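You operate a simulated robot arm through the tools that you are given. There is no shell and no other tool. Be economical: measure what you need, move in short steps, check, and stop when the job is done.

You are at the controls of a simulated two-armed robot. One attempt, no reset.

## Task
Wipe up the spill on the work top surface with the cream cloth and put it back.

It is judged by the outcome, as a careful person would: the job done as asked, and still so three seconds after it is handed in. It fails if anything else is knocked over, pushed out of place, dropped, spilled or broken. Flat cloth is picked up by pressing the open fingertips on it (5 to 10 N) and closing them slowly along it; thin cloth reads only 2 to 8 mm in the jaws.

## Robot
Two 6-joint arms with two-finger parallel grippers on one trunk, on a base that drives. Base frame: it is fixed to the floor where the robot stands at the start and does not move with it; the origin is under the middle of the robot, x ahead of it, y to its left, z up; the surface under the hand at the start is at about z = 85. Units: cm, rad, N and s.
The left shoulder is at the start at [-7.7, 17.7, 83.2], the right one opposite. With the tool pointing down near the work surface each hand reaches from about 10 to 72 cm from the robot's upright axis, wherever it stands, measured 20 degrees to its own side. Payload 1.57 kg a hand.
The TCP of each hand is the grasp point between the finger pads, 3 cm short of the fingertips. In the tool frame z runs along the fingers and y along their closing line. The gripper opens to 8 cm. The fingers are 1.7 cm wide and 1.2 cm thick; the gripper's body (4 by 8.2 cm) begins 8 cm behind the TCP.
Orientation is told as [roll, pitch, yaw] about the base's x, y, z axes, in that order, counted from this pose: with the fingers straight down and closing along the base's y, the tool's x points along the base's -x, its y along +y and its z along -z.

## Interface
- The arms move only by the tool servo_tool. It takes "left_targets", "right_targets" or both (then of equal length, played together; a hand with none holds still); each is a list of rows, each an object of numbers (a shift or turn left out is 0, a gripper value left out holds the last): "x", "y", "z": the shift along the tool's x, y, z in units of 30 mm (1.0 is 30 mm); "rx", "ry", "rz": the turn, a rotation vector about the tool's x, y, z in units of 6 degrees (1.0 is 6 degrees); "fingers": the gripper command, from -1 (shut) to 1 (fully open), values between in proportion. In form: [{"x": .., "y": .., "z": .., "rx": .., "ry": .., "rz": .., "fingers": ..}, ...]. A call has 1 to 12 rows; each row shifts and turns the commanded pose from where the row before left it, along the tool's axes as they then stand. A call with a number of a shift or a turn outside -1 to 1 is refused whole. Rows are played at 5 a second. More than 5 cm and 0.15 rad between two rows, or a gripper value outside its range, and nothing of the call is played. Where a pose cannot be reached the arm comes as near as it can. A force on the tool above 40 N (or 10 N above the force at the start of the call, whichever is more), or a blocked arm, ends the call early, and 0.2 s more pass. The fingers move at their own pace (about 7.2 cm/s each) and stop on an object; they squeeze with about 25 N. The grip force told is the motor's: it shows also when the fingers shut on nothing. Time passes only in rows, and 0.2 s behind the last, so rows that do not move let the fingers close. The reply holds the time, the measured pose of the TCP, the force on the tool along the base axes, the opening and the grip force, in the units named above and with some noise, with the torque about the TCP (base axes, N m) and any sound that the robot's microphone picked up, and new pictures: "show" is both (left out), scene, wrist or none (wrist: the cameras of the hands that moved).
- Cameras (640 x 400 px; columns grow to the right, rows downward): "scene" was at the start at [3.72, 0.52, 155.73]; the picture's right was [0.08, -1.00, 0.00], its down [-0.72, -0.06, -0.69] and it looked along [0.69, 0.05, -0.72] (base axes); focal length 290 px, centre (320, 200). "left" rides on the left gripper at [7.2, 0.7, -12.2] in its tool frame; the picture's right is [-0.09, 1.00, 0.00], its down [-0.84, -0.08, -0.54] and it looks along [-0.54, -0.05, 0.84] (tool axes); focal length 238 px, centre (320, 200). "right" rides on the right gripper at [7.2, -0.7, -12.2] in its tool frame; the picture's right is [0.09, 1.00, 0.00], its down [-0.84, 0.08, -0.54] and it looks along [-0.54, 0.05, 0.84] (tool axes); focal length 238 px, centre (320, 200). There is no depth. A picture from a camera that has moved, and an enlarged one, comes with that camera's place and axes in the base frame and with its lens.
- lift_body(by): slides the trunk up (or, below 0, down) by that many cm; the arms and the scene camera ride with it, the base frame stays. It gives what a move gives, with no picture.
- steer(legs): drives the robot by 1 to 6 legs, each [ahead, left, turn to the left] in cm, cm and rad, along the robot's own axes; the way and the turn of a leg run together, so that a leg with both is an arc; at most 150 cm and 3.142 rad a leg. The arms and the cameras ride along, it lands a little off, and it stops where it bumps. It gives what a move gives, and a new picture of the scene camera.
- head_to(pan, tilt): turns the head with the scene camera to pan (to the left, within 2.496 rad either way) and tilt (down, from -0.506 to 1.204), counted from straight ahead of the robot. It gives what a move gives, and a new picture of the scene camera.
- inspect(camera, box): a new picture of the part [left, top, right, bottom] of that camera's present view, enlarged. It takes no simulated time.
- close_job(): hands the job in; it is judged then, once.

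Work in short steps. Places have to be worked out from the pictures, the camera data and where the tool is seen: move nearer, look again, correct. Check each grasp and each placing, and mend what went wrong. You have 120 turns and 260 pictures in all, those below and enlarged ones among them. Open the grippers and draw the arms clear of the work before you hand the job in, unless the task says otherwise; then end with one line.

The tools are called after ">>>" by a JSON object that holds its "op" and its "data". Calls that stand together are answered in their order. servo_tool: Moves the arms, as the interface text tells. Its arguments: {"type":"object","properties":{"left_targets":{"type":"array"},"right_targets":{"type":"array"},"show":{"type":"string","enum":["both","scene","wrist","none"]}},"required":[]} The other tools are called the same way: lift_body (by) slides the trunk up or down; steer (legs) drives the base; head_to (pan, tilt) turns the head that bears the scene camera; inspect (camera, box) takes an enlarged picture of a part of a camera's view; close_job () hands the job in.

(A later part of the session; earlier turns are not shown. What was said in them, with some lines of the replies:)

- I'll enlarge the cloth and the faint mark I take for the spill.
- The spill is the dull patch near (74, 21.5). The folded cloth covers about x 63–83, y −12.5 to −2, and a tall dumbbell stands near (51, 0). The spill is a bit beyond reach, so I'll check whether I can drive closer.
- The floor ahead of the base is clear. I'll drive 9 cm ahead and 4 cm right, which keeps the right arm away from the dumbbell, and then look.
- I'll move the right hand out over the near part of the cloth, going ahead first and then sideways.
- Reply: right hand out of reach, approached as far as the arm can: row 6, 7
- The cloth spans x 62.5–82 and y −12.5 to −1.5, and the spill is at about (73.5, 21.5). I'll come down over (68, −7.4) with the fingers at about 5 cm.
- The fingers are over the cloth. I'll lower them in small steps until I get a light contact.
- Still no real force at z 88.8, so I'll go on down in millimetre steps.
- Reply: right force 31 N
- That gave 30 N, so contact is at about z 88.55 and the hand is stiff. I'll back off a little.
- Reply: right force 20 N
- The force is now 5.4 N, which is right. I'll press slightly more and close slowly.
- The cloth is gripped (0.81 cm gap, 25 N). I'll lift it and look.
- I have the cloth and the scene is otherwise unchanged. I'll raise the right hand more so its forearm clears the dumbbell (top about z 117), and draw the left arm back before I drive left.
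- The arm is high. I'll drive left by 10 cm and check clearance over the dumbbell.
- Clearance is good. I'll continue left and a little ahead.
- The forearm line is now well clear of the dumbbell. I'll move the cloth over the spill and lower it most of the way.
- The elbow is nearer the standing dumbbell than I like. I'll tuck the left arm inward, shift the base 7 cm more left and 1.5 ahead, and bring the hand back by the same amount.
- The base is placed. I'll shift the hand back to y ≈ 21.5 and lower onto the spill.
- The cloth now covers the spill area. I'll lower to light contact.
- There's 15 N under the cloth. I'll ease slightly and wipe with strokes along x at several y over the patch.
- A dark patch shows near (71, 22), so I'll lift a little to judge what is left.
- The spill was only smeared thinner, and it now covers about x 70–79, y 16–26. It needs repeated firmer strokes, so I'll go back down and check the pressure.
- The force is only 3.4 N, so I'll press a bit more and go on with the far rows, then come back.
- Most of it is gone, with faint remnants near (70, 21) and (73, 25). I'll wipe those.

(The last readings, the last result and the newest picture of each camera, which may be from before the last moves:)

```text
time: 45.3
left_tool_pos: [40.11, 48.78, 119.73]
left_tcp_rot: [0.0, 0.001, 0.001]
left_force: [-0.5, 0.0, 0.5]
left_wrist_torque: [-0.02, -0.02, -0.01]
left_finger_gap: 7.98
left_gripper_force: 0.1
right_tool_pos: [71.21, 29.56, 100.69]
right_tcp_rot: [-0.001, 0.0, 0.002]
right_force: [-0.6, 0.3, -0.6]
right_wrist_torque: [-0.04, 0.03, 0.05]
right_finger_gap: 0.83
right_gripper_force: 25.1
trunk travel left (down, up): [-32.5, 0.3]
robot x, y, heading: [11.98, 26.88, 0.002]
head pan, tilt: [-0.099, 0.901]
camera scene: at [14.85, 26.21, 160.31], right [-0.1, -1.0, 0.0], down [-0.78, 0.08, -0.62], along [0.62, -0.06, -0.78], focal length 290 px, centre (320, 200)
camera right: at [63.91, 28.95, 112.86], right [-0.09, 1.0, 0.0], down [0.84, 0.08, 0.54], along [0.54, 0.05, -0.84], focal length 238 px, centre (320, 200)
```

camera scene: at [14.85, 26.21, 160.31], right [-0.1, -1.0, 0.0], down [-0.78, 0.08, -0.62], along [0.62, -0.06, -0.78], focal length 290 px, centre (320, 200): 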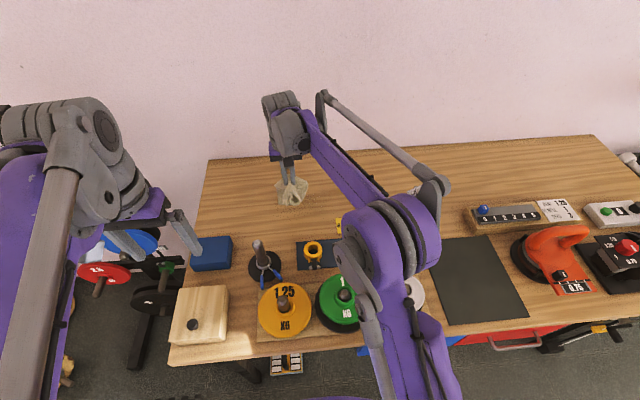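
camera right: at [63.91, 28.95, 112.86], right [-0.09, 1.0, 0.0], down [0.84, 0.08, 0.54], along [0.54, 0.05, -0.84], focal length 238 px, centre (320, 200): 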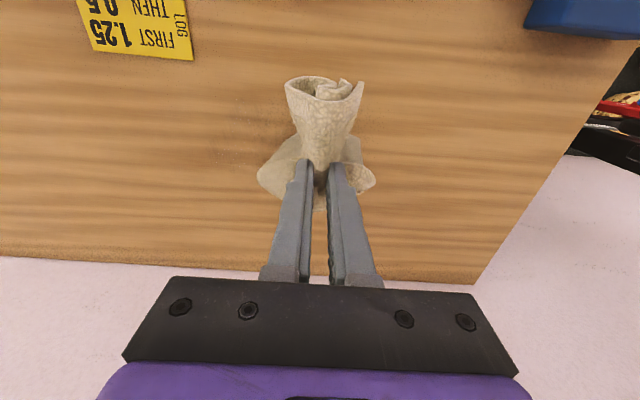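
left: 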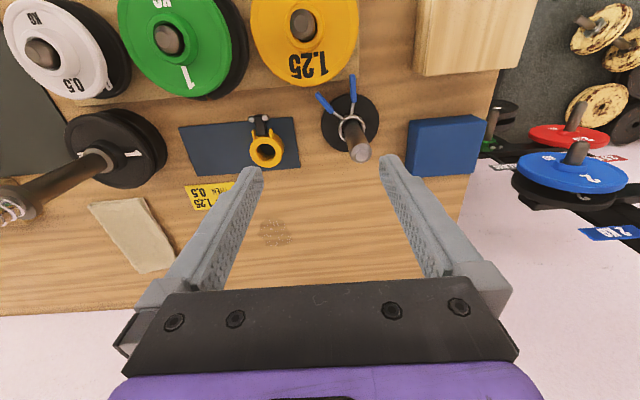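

The table looks clean, so I'll zoom in to check for traces.

>>> {"op": "inspect", "data": {"camera": "right", "box": [160, 50, 400, 200]}}

>>> {"op": "inspect", "data": {"camera": "scene", "box": [260, 150, 380, 225]}}

```text
2.67 times, centred on (280, 125) of right
camera zoom: at [63.91, 28.95, 112.86], right [-0.09, 1.0, 0.0], down [0.84, 0.08, 0.54], along [0.54, 0.05, -0.84], focal length 636 px, centre (427, 400)
```

zoom: 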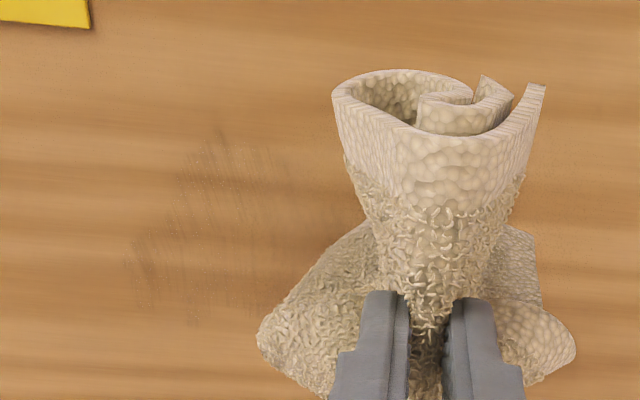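

```text
5.33 times, centred on (320, 188) of scene
camera zoom: at [14.85, 26.21, 160.31], right [-0.1, -1.0, 0.0], down [-0.78, 0.08, -0.62], along [0.62, -0.06, -0.78], focal length 1548 px, centre (320, 267)
```

zoom: 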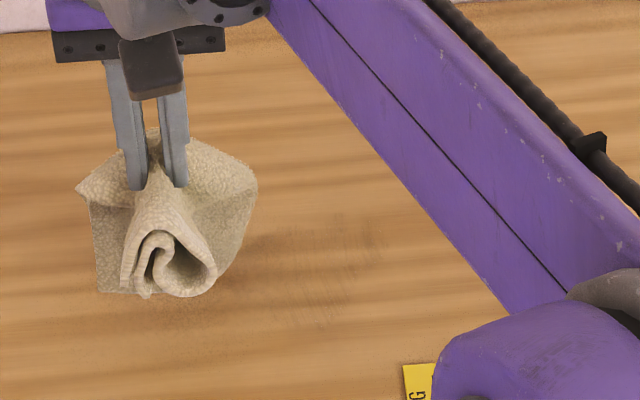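

Faint streaks remain over x 70–78, y 17–24, so I'll do one more firm, denser pass. The card's corner at (66.5, 16) has not moved, and I'll keep away from it.

>>> {"op": "servo_tool", "data": {"right_targets": [{"z": 1, "y": -0.8}, {"z": 1, "y": -0.8}, {"z": 1, "y": -0.2}, {"z": 0.7}, {"z": 0.2}, {"z": 0.05}, {}], "show": "none"}}

```text
time: 46.9
left_tool_pos: [40.09, 48.89, 119.85]
left_tcp_rot: [0.001, -0.001, 0.001]
left_force: [-0.7, 0.5, 0.4]
left_wrist_torque: [0.0, 0.03, 0.02]
left_finger_gap: 7.98
left_gripper_force: 0.1
right_tool_pos: [71.04, 24.16, 89.0]
right_tcp_rot: [-0.001, -0.002, 0.002]
right_force: [2.4, 0.3, 8.7]
right_wrist_torque: [0.04, -0.01, 0.02]
right_finger_gap: 0.83
right_gripper_force: 24.8
trunk travel left (down, up): [-32.5, 0.3]
robot x, y, heading: [11.91, 27.15, 0.001]
head pan, tilt: [-0.099, 0.901]
```

>>> {"op": "servo_tool", "data": {"right_targets": [{"y": -0.6, "x": 0.1, "z": 0.03}, {"y": -0.6}, {"x": -0.6, "y": -0.3}, {"x": -0.7, "y": -0.3}, {"x": -0.7}, {"x": -0.6}, {"y": 0.5, "x": 0.6}, {"x": 0.7}, {"x": 0.6}, {"y": 0.4, "x": -0.6}, {"x": -0.7}, {"x": -0.6}], "show": "none"}}

>>> {"op": "servo_tool", "data": {"right_targets": [{"y": 0.4, "x": 0.7, "z": 0.03}, {"x": 0.7}, {"x": 0.7}, {"y": 0.4, "x": -0.7}, {"x": -0.7}, {"x": -0.5, "y": -0.5}, {"y": -0.7}, {"y": -0.7}, {"y": -0.5, "x": 0.4}, {"x": 0.6}, {"y": 0.6}, {"y": 0.7}], "show": "wrist"}}

```text
time: 49.5
left_tool_pos: [40.03, 48.87, 119.73]
left_tcp_rot: [0.0, 0.0, 0.002]
left_force: [0.3, -0.4, -0.4]
left_wrist_torque: [0.0, -0.02, 0.02]
left_finger_gap: 7.99
left_gripper_force: 0.1
right_tool_pos: [78.57, 21.43, 88.98]
right_tcp_rot: [0.0, 0.001, 0.001]
right_force: [-2.1, -0.2, 6.3]
right_wrist_torque: [-0.05, 0.11, 0.02]
right_finger_gap: 0.82
right_gripper_force: 25.1
trunk travel left (down, up): [-32.5, 0.3]
robot x, y, heading: [11.63, 27.08, -0.002]
head pan, tilt: [-0.099, 0.901]
```

```text
time: 52.1
left_tool_pos: [39.98, 48.78, 119.76]
left_tcp_rot: [0.001, 0.0, 0.003]
left_force: [-0.1, 0.4, -0.1]
left_wrist_torque: [0.0, -0.03, 0.02]
left_finger_gap: 7.99
left_gripper_force: 0.2
right_tool_pos: [75.1, 20.43, 88.87]
right_tcp_rot: [-0.001, 0.0, 0.002]
right_force: [-0.7, -3.4, 11.5]
right_wrist_torque: [-0.16, 0.06, 0.01]
right_finger_gap: 0.81
right_gripper_force: 25.4
trunk travel left (down, up): [-32.5, 0.3]
robot x, y, heading: [11.73, 27.14, 0.002]
head pan, tilt: [-0.099, 0.901]
camera right: at [67.77, 19.86, 100.99], right [-0.09, 1.0, 0.0], down [0.84, 0.08, 0.54], along [0.54, 0.05, -0.84], focal length 238 px, centre (320, 200)
```

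right: 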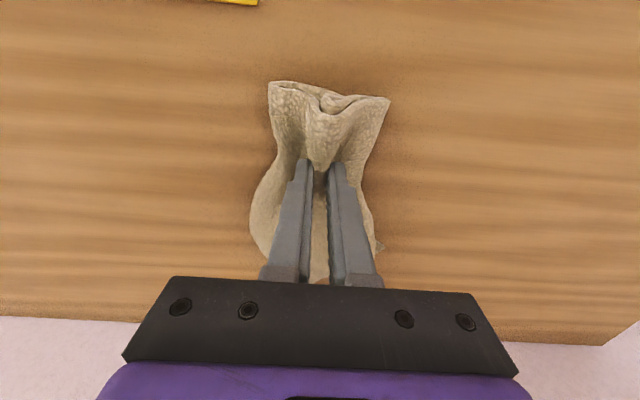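

That looks clean. I'll lift the cloth and move it aside to check.

>>> {"op": "servo_tool", "data": {"right_targets": [{"y": 0.8}, {"z": -0.6}, {"z": -1}, {"z": -1, "y": 0.7}, {"z": -1, "y": 1, "x": 0.5}, {"z": -0.5, "y": 1, "x": 0.5}, {}], "show": "wrist"}}

>>> {"op": "inspect", "data": {"camera": "right", "box": [120, 40, 360, 190]}}

>>> {"op": "inspect", "data": {"camera": "scene", "box": [260, 150, 380, 225]}}

```text
time: 53.7
left_tool_pos: [40.16, 48.75, 119.67]
left_tcp_rot: [0.001, 0.001, 0.0]
left_force: [0.5, 0.1, 0.3]
left_wrist_torque: [0.02, -0.02, 0.01]
left_finger_gap: 8.01
left_gripper_force: 0.1
right_tool_pos: [71.87, 30.99, 101.15]
right_tcp_rot: [0.001, 0.0, -0.001]
right_force: [0.0, -0.3, -0.2]
right_wrist_torque: [-0.03, 0.04, 0.01]
right_finger_gap: 0.81
right_gripper_force: 25.0
trunk travel left (down, up): [-32.5, 0.3]
robot x, y, heading: [11.61, 27.21, 0.004]
head pan, tilt: [-0.099, 0.901]
camera right: at [64.66, 30.44, 113.42], right [-0.09, 1.0, 0.0], down [0.84, 0.08, 0.54], along [0.54, 0.05, -0.84], focal length 238 px, centre (320, 200)
```

right: 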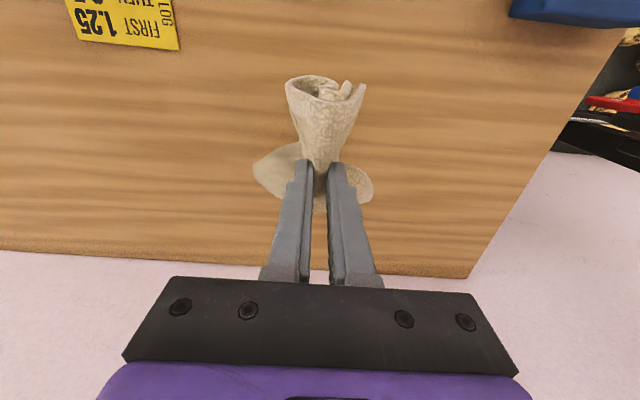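

```text
2.67 times, centred on (240, 115) of right
camera zoom: at [64.66, 30.44, 113.42], right [-0.09, 1.0, 0.0], down [0.84, 0.08, 0.54], along [0.54, 0.05, -0.84], focal length 636 px, centre (533, 427)
```

zoom: 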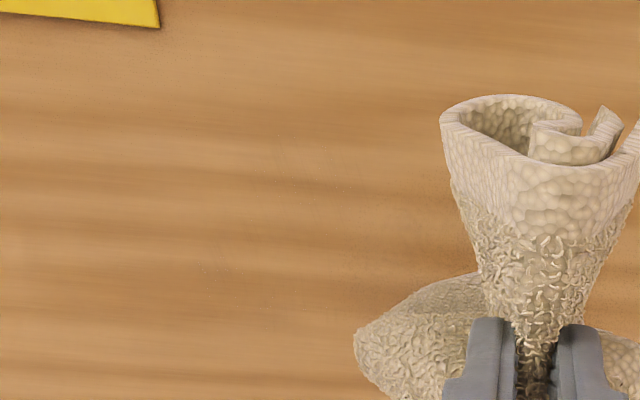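

```text
5.33 times, centred on (320, 188) of scene
camera zoom: at [14.91, 26.18, 160.31], right [-0.1, -1.0, 0.0], down [-0.78, 0.08, -0.62], along [0.62, -0.06, -0.78], focal length 1548 px, centre (320, 267)
```

zoom: 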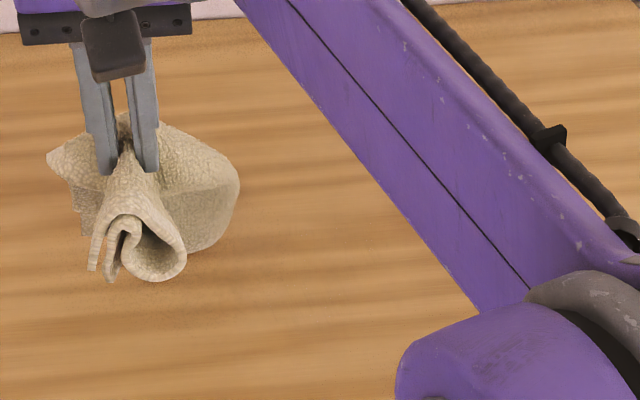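

The spill is gone. I'll raise the cloth to the earlier safe carry pose and drive back right.

>>> {"op": "servo_tool", "data": {"right_targets": [{"z": -1, "y": -0.4}, {"z": -1, "y": -0.4, "x": 0.3}, {"z": -1, "y": -0.4, "x": 0.4}, {"z": -1, "y": -0.4, "x": 0.4}, {"z": -1, "y": -0.4, "x": 0.4}, {"z": -1, "y": -0.4, "x": 0.4}, {"z": -1, "x": 0.4}, {}], "show": "none"}}

>>> {"op": "steer", "data": {"legs": [[-1, -31, 0]]}}

```text
time: 55.5
left_tool_pos: [40.24, 48.92, 119.66]
left_tcp_rot: [0.001, 0.0, 0.003]
left_force: [0.4, 0.4, -0.3]
left_wrist_torque: [0.01, 0.02, 0.02]
left_finger_gap: 8.02
left_gripper_force: 0.1
right_tool_pos: [64.88, 23.82, 122.08]
right_tcp_rot: [0.001, -0.002, 0.002]
right_force: [-0.3, 0.0, -0.2]
right_wrist_torque: [-0.02, -0.01, -0.01]
right_finger_gap: 0.8
right_gripper_force: 24.9
trunk travel left (down, up): [-32.5, 0.3]
robot x, y, heading: [11.93, 27.37, -0.0]
head pan, tilt: [-0.099, 0.901]
```

```text
time: 58.8
left_tool_pos: [39.15, 17.95, 119.77]
left_tcp_rot: [0.0, 0.0, -0.003]
left_force: [-0.3, -0.5, 0.7]
left_wrist_torque: [-0.03, 0.01, 0.03]
left_finger_gap: 7.98
left_gripper_force: 0.0
right_tool_pos: [63.76, -7.18, 121.92]
right_tcp_rot: [-0.002, 0.0, -0.003]
right_force: [-0.1, -0.6, -1.0]
right_wrist_torque: [-0.06, 0.01, 0.02]
right_finger_gap: 0.8
right_gripper_force: 25.0
trunk travel left (down, up): [-32.5, 0.3]
robot x, y, heading: [10.69, -3.59, -0.002]
head pan, tilt: [-0.099, 0.901]
camera scene: at [13.84, -4.61, 160.31], right [-0.1, -0.99, 0.0], down [-0.78, 0.08, -0.62], along [0.62, -0.06, -0.78], focal length 290 px, centre (320, 200)
```

scene: 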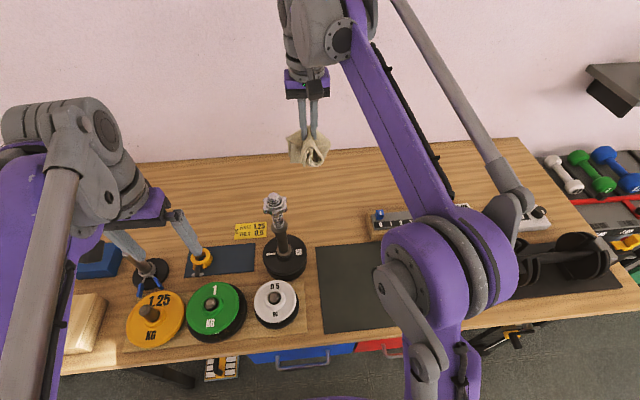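

The scene is intact. I'll shift the base slightly ahead and right, then move out and lower so the long end touches down far out. Then I'll draw back while lowering so it lies flat.

>>> {"op": "steer", "data": {"legs": [[1.5, -2, 0]]}}

>>> {"op": "servo_tool", "data": {"right_targets": [{"z": 1, "x": -0.5, "y": 0.3}, {"z": 1, "x": -0.6, "y": 0.3}, {"z": 1, "x": -0.7}, {"z": 1, "x": -0.7}, {"z": 1, "x": -0.7}, {"z": 1, "x": -0.7}, {}, {}]}}

```text
time: 59.7
left_tool_pos: [40.38, 16.01, 119.73]
left_tcp_rot: [0.0, -0.001, -0.001]
left_force: [-0.3, 0.0, 0.2]
left_wrist_torque: [0.01, -0.02, 0.0]
left_finger_gap: 8.0
left_gripper_force: 0.0
right_tool_pos: [65.13, -9.01, 122.15]
right_tcp_rot: [0.0, -0.003, -0.002]
right_force: [-0.7, 0.1, -0.5]
right_wrist_torque: [-0.05, 0.03, -0.02]
right_finger_gap: 0.81
right_gripper_force: 24.8
trunk travel left (down, up): [-32.5, 0.3]
robot x, y, heading: [12.27, -5.89, -0.001]
head pan, tilt: [-0.099, 0.901]
camera scene: at [15.15, -6.43, 160.29], right [-0.1, -0.99, 0.0], down [-0.78, 0.08, -0.62], along [0.62, -0.06, -0.78], focal length 290 px, centre (320, 200)
```

scene: 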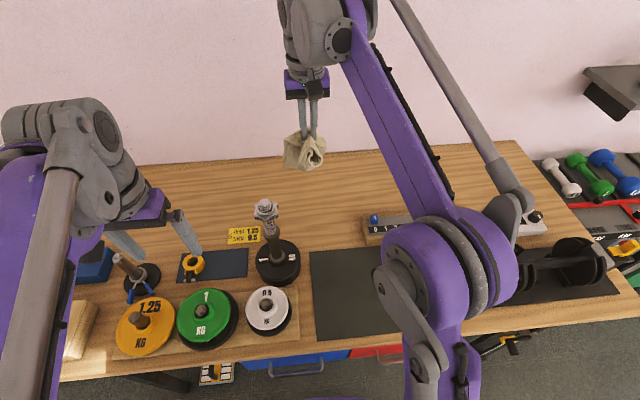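

```text
time: 61.5
left_tool_pos: [40.77, 15.98, 119.69]
left_tcp_rot: [0.0, 0.0, -0.002]
left_force: [-0.4, -0.6, 0.0]
left_wrist_torque: [0.0, 0.01, 0.02]
left_finger_gap: 7.99
left_gripper_force: 0.1
right_tool_pos: [76.91, -7.59, 103.98]
right_tcp_rot: [0.0, 0.0, -0.001]
right_force: [-0.3, 0.2, -0.2]
right_wrist_torque: [-0.03, 0.05, 0.01]
right_finger_gap: 0.81
right_gripper_force: 25.0
trunk travel left (down, up): [-32.5, 0.3]
robot x, y, heading: [11.7, -5.67, -0.0]
head pan, tilt: [-0.099, 0.901]
camera scene: at [15.33, -6.57, 160.31], right [-0.1, -0.99, 0.0], down [-0.78, 0.08, -0.62], along [0.62, -0.06, -0.78], focal length 290 px, centre (320, 200)
camera right: at [69.82, -8.17, 116.26], right [-0.09, 1.0, 0.0], down [0.84, 0.08, 0.54], along [0.54, 0.05, -0.84], focal length 238 px, centre (320, 200)
```

scene: 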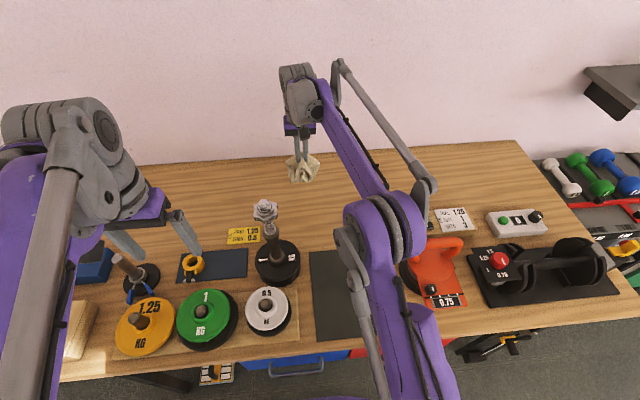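
right: 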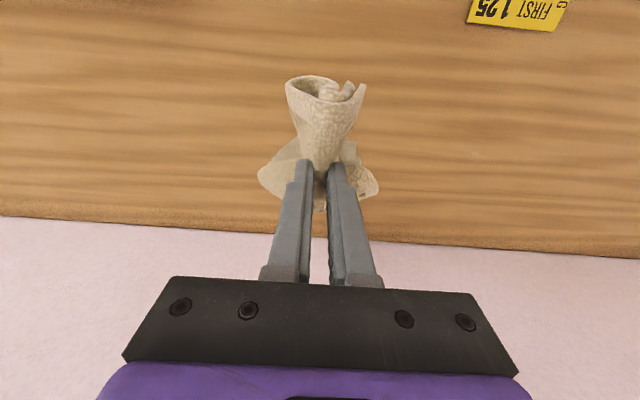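

I'm at x 77 and height 104. I'll lower while drawing back to x 68, so the long end lays out forward.

>>> {"op": "servo_tool", "data": {"right_targets": [{"z": 0.7, "x": -0.2}, {"z": 0.7}, {"z": 0.5, "x": 0.3}, {"z": 0.5, "x": 0.4}, {"z": 0.5, "x": 0.45}, {"z": 0.5, "x": 0.5}, {"z": 0.4, "x": 0.5}, {"z": 0.4, "x": 0.5}, {"z": 0.3, "x": 0.4}, {"z": 0.1, "x": 0.2}, {}]}}

```text
time: 63.9
left_tool_pos: [40.65, 16.07, 119.77]
left_tcp_rot: [0.001, -0.001, -0.001]
left_force: [0.0, -0.2, 0.3]
left_wrist_torque: [0.0, 0.01, -0.01]
left_finger_gap: 8.0
left_gripper_force: 0.1
right_tool_pos: [67.77, -7.36, 90.28]
right_tcp_rot: [0.0, 0.002, -0.002]
right_force: [0.0, 0.4, -0.4]
right_wrist_torque: [-0.01, -0.01, 0.0]
right_finger_gap: 0.82
right_gripper_force: 24.8
trunk travel left (down, up): [-32.5, 0.3]
robot x, y, heading: [12.35, -5.56, -0.002]
head pan, tilt: [-0.099, 0.901]
camera scene: at [15.32, -6.57, 160.31], right [-0.1, -0.99, 0.0], down [-0.78, 0.08, -0.62], along [0.62, -0.06, -0.78], focal length 290 px, centre (320, 200)
camera right: at [60.55, -7.92, 102.42], right [-0.09, 1.0, 0.0], down [0.84, 0.08, 0.54], along [0.54, 0.05, -0.84], focal length 238 px, centre (320, 200)
```

scene: 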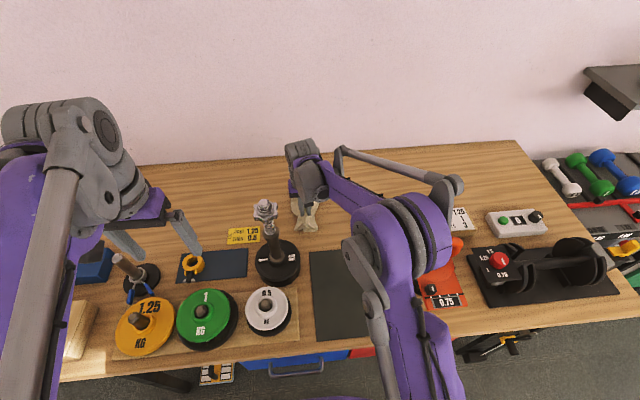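
right: 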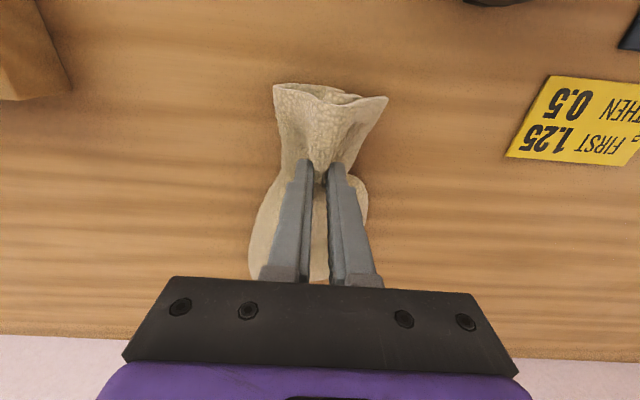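

The cloth lies well laid out. I'll lower it to the surface and open the fingers.

>>> {"op": "servo_tool", "data": {"right_targets": [{"z": 0.3}, {"z": 0.13}, {"fingers": -0.8}, {"fingers": -0.6}, {"fingers": -0.3}, {"fingers": 0}, {"fingers": 0.25}, {}], "show": "none"}}

>>> {"op": "servo_tool", "data": {"right_targets": [{"z": -0.3}, {"z": -0.7}, {"z": -1}, {"z": -1}, {"z": -1}, {}]}}

```text
time: 65.7
left_tool_pos: [40.57, 15.91, 119.72]
left_tcp_rot: [0.001, 0.0, -0.001]
left_force: [0.0, 0.1, -0.3]
left_wrist_torque: [0.01, 0.02, 0.01]
left_finger_gap: 7.99
left_gripper_force: 0.0
right_tool_pos: [67.89, -7.53, 88.91]
right_tcp_rot: [0.0, 0.0, -0.003]
right_force: [-0.1, 0.4, 1.2]
right_wrist_torque: [-0.03, 0.0, 0.02]
right_finger_gap: 4.9
right_gripper_force: 0.1
trunk travel left (down, up): [-32.5, 0.3]
robot x, y, heading: [11.99, -5.83, -0.004]
head pan, tilt: [-0.099, 0.901]
```

```text
time: 67.1
left_tool_pos: [40.58, 15.8, 119.85]
left_tcp_rot: [-0.001, -0.001, 0.0]
left_force: [-1.0, -0.3, -0.8]
left_wrist_torque: [0.02, 0.04, 0.06]
left_finger_gap: 7.98
left_gripper_force: 0.1
right_tool_pos: [67.86, -7.33, 101.06]
right_tcp_rot: [0.0, 0.001, -0.003]
right_force: [0.6, -0.2, 0.2]
right_wrist_torque: [-0.01, 0.02, -0.01]
right_finger_gap: 4.99
right_gripper_force: 0.1
trunk travel left (down, up): [-32.5, 0.3]
robot x, y, heading: [12.52, -5.35, -0.004]
head pan, tilt: [-0.099, 0.901]
camera scene: at [15.33, -6.57, 160.31], right [-0.1, -0.99, 0.0], down [-0.78, 0.08, -0.62], along [0.62, -0.06, -0.78], focal length 290 px, centre (320, 200)
camera right: at [60.6, -7.93, 113.26], right [-0.09, 1.0, 0.0], down [0.84, 0.08, 0.54], along [0.54, 0.05, -0.84], focal length 238 px, centre (320, 200)
```

scene: 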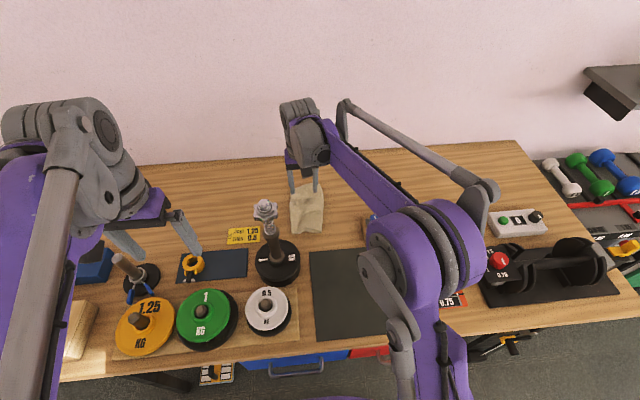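
right: 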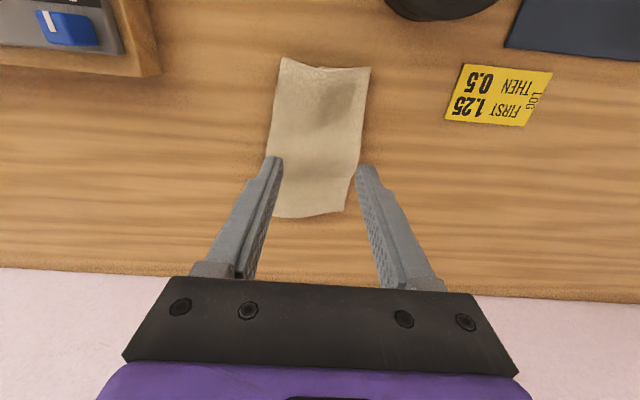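

The cloth lies flat within about 1 cm of where it was. I'll draw the right arm up, right and back, clear of the work, and take a last look.

>>> {"op": "servo_tool", "data": {"right_targets": [{"z": -1}, {"z": -1, "x": 0.3}, {"z": -1, "x": 0.5}, {"z": -1, "x": 0.5, "y": -0.8}, {"z": -0.8, "x": 0.5, "y": -0.8}, {"x": 0.8, "y": -0.8}, {"x": 1, "y": -0.6, "fingers": 1}, {"x": 1}, {"x": 1}, {"x": 1}, {"x": 0.5}, {}], "show": "scene"}}

>>> {"op": "steer", "data": {"legs": [[-10, 3, 0]]}}

>>> {"op": "inspect", "data": {"camera": "scene", "box": [160, 130, 400, 280]}}

```text
time: 69.7
left_tool_pos: [40.65, 15.88, 119.79]
left_tcp_rot: [0.001, 0.001, -0.002]
left_force: [-0.2, 0.4, 0.1]
left_wrist_torque: [0.02, 0.01, -0.01]
left_finger_gap: 7.99
left_gripper_force: 0.1
right_tool_pos: [46.31, -16.39, 115.38]
right_tcp_rot: [0.0, 0.001, -0.002]
right_force: [-0.6, -0.7, -0.5]
right_wrist_torque: [-0.02, 0.01, -0.01]
right_finger_gap: 8.02
right_gripper_force: 0.0
trunk travel left (down, up): [-32.5, 0.3]
robot x, y, heading: [12.5, -6.11, -0.005]
head pan, tilt: [-0.099, 0.901]
camera scene: at [15.34, -6.57, 160.31], right [-0.1, -0.99, 0.0], down [-0.78, 0.08, -0.62], along [0.62, -0.06, -0.78], focal length 290 px, centre (320, 200)
```

scene: 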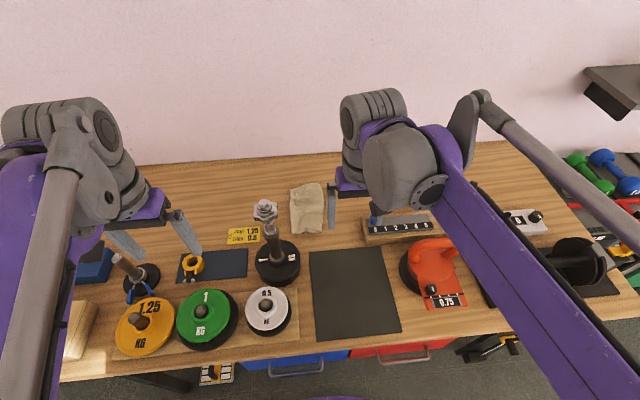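

```text
time: 70.8
left_tool_pos: [30.98, 18.97, 119.77]
left_tcp_rot: [0.0, 0.002, -0.004]
left_force: [1.0, -0.3, 0.2]
left_wrist_torque: [-0.02, -0.02, 0.01]
left_finger_gap: 7.98
left_gripper_force: 0.1
right_tool_pos: [36.47, -13.46, 115.28]
right_tcp_rot: [0.0, 0.001, -0.005]
right_force: [-0.1, 0.1, -0.6]
right_wrist_torque: [0.01, 0.02, 0.01]
right_finger_gap: 7.99
right_gripper_force: 0.0
trunk travel left (down, up): [-32.5, 0.3]
robot x, y, heading: [2.61, -2.69, -0.009]
head pan, tilt: [-0.099, 0.901]
camera scene: at [5.5, -3.56, 160.33], right [-0.1, -0.99, 0.0], down [-0.78, 0.08, -0.62], along [0.62, -0.06, -0.78], focal length 290 px, centre (320, 200)
```

scene: 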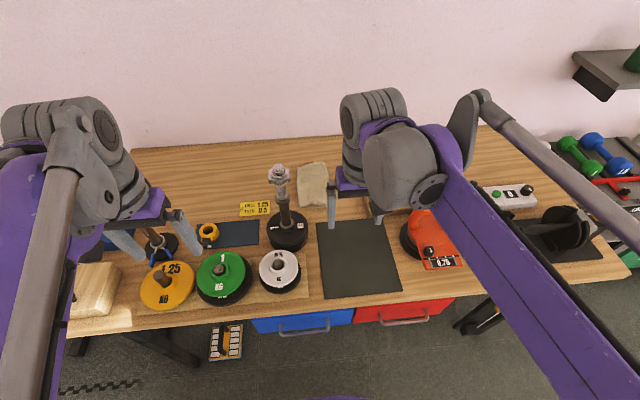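

```text
2.67 times, centred on (280, 205) of scene
camera zoom: at [5.5, -3.56, 160.33], right [-0.1, -0.99, 0.0], down [-0.78, 0.08, -0.62], along [0.62, -0.06, -0.78], focal length 774 px, centre (427, 187)
```

zoom: 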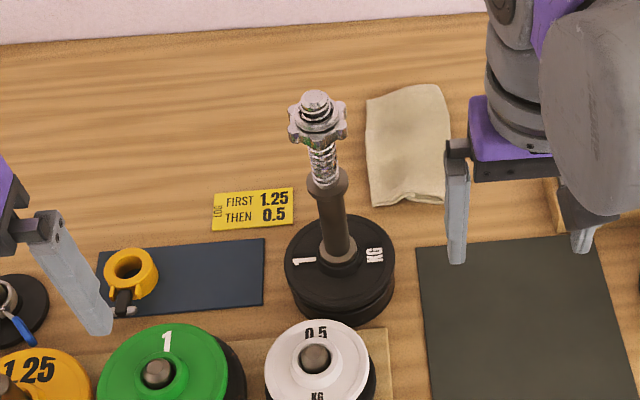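

The surface is clean, the cloth is back in place, nothing else has moved, and the arms are clear with the grippers open. I'll hand it in.

>>> {"op": "close_job", "data": {}}

```text
The job is handed in.
```

I wiped up the spill with the cream cloth and laid the cloth back flat, within about 1–2 cm of where it was; nothing else looked moved in the last picture.
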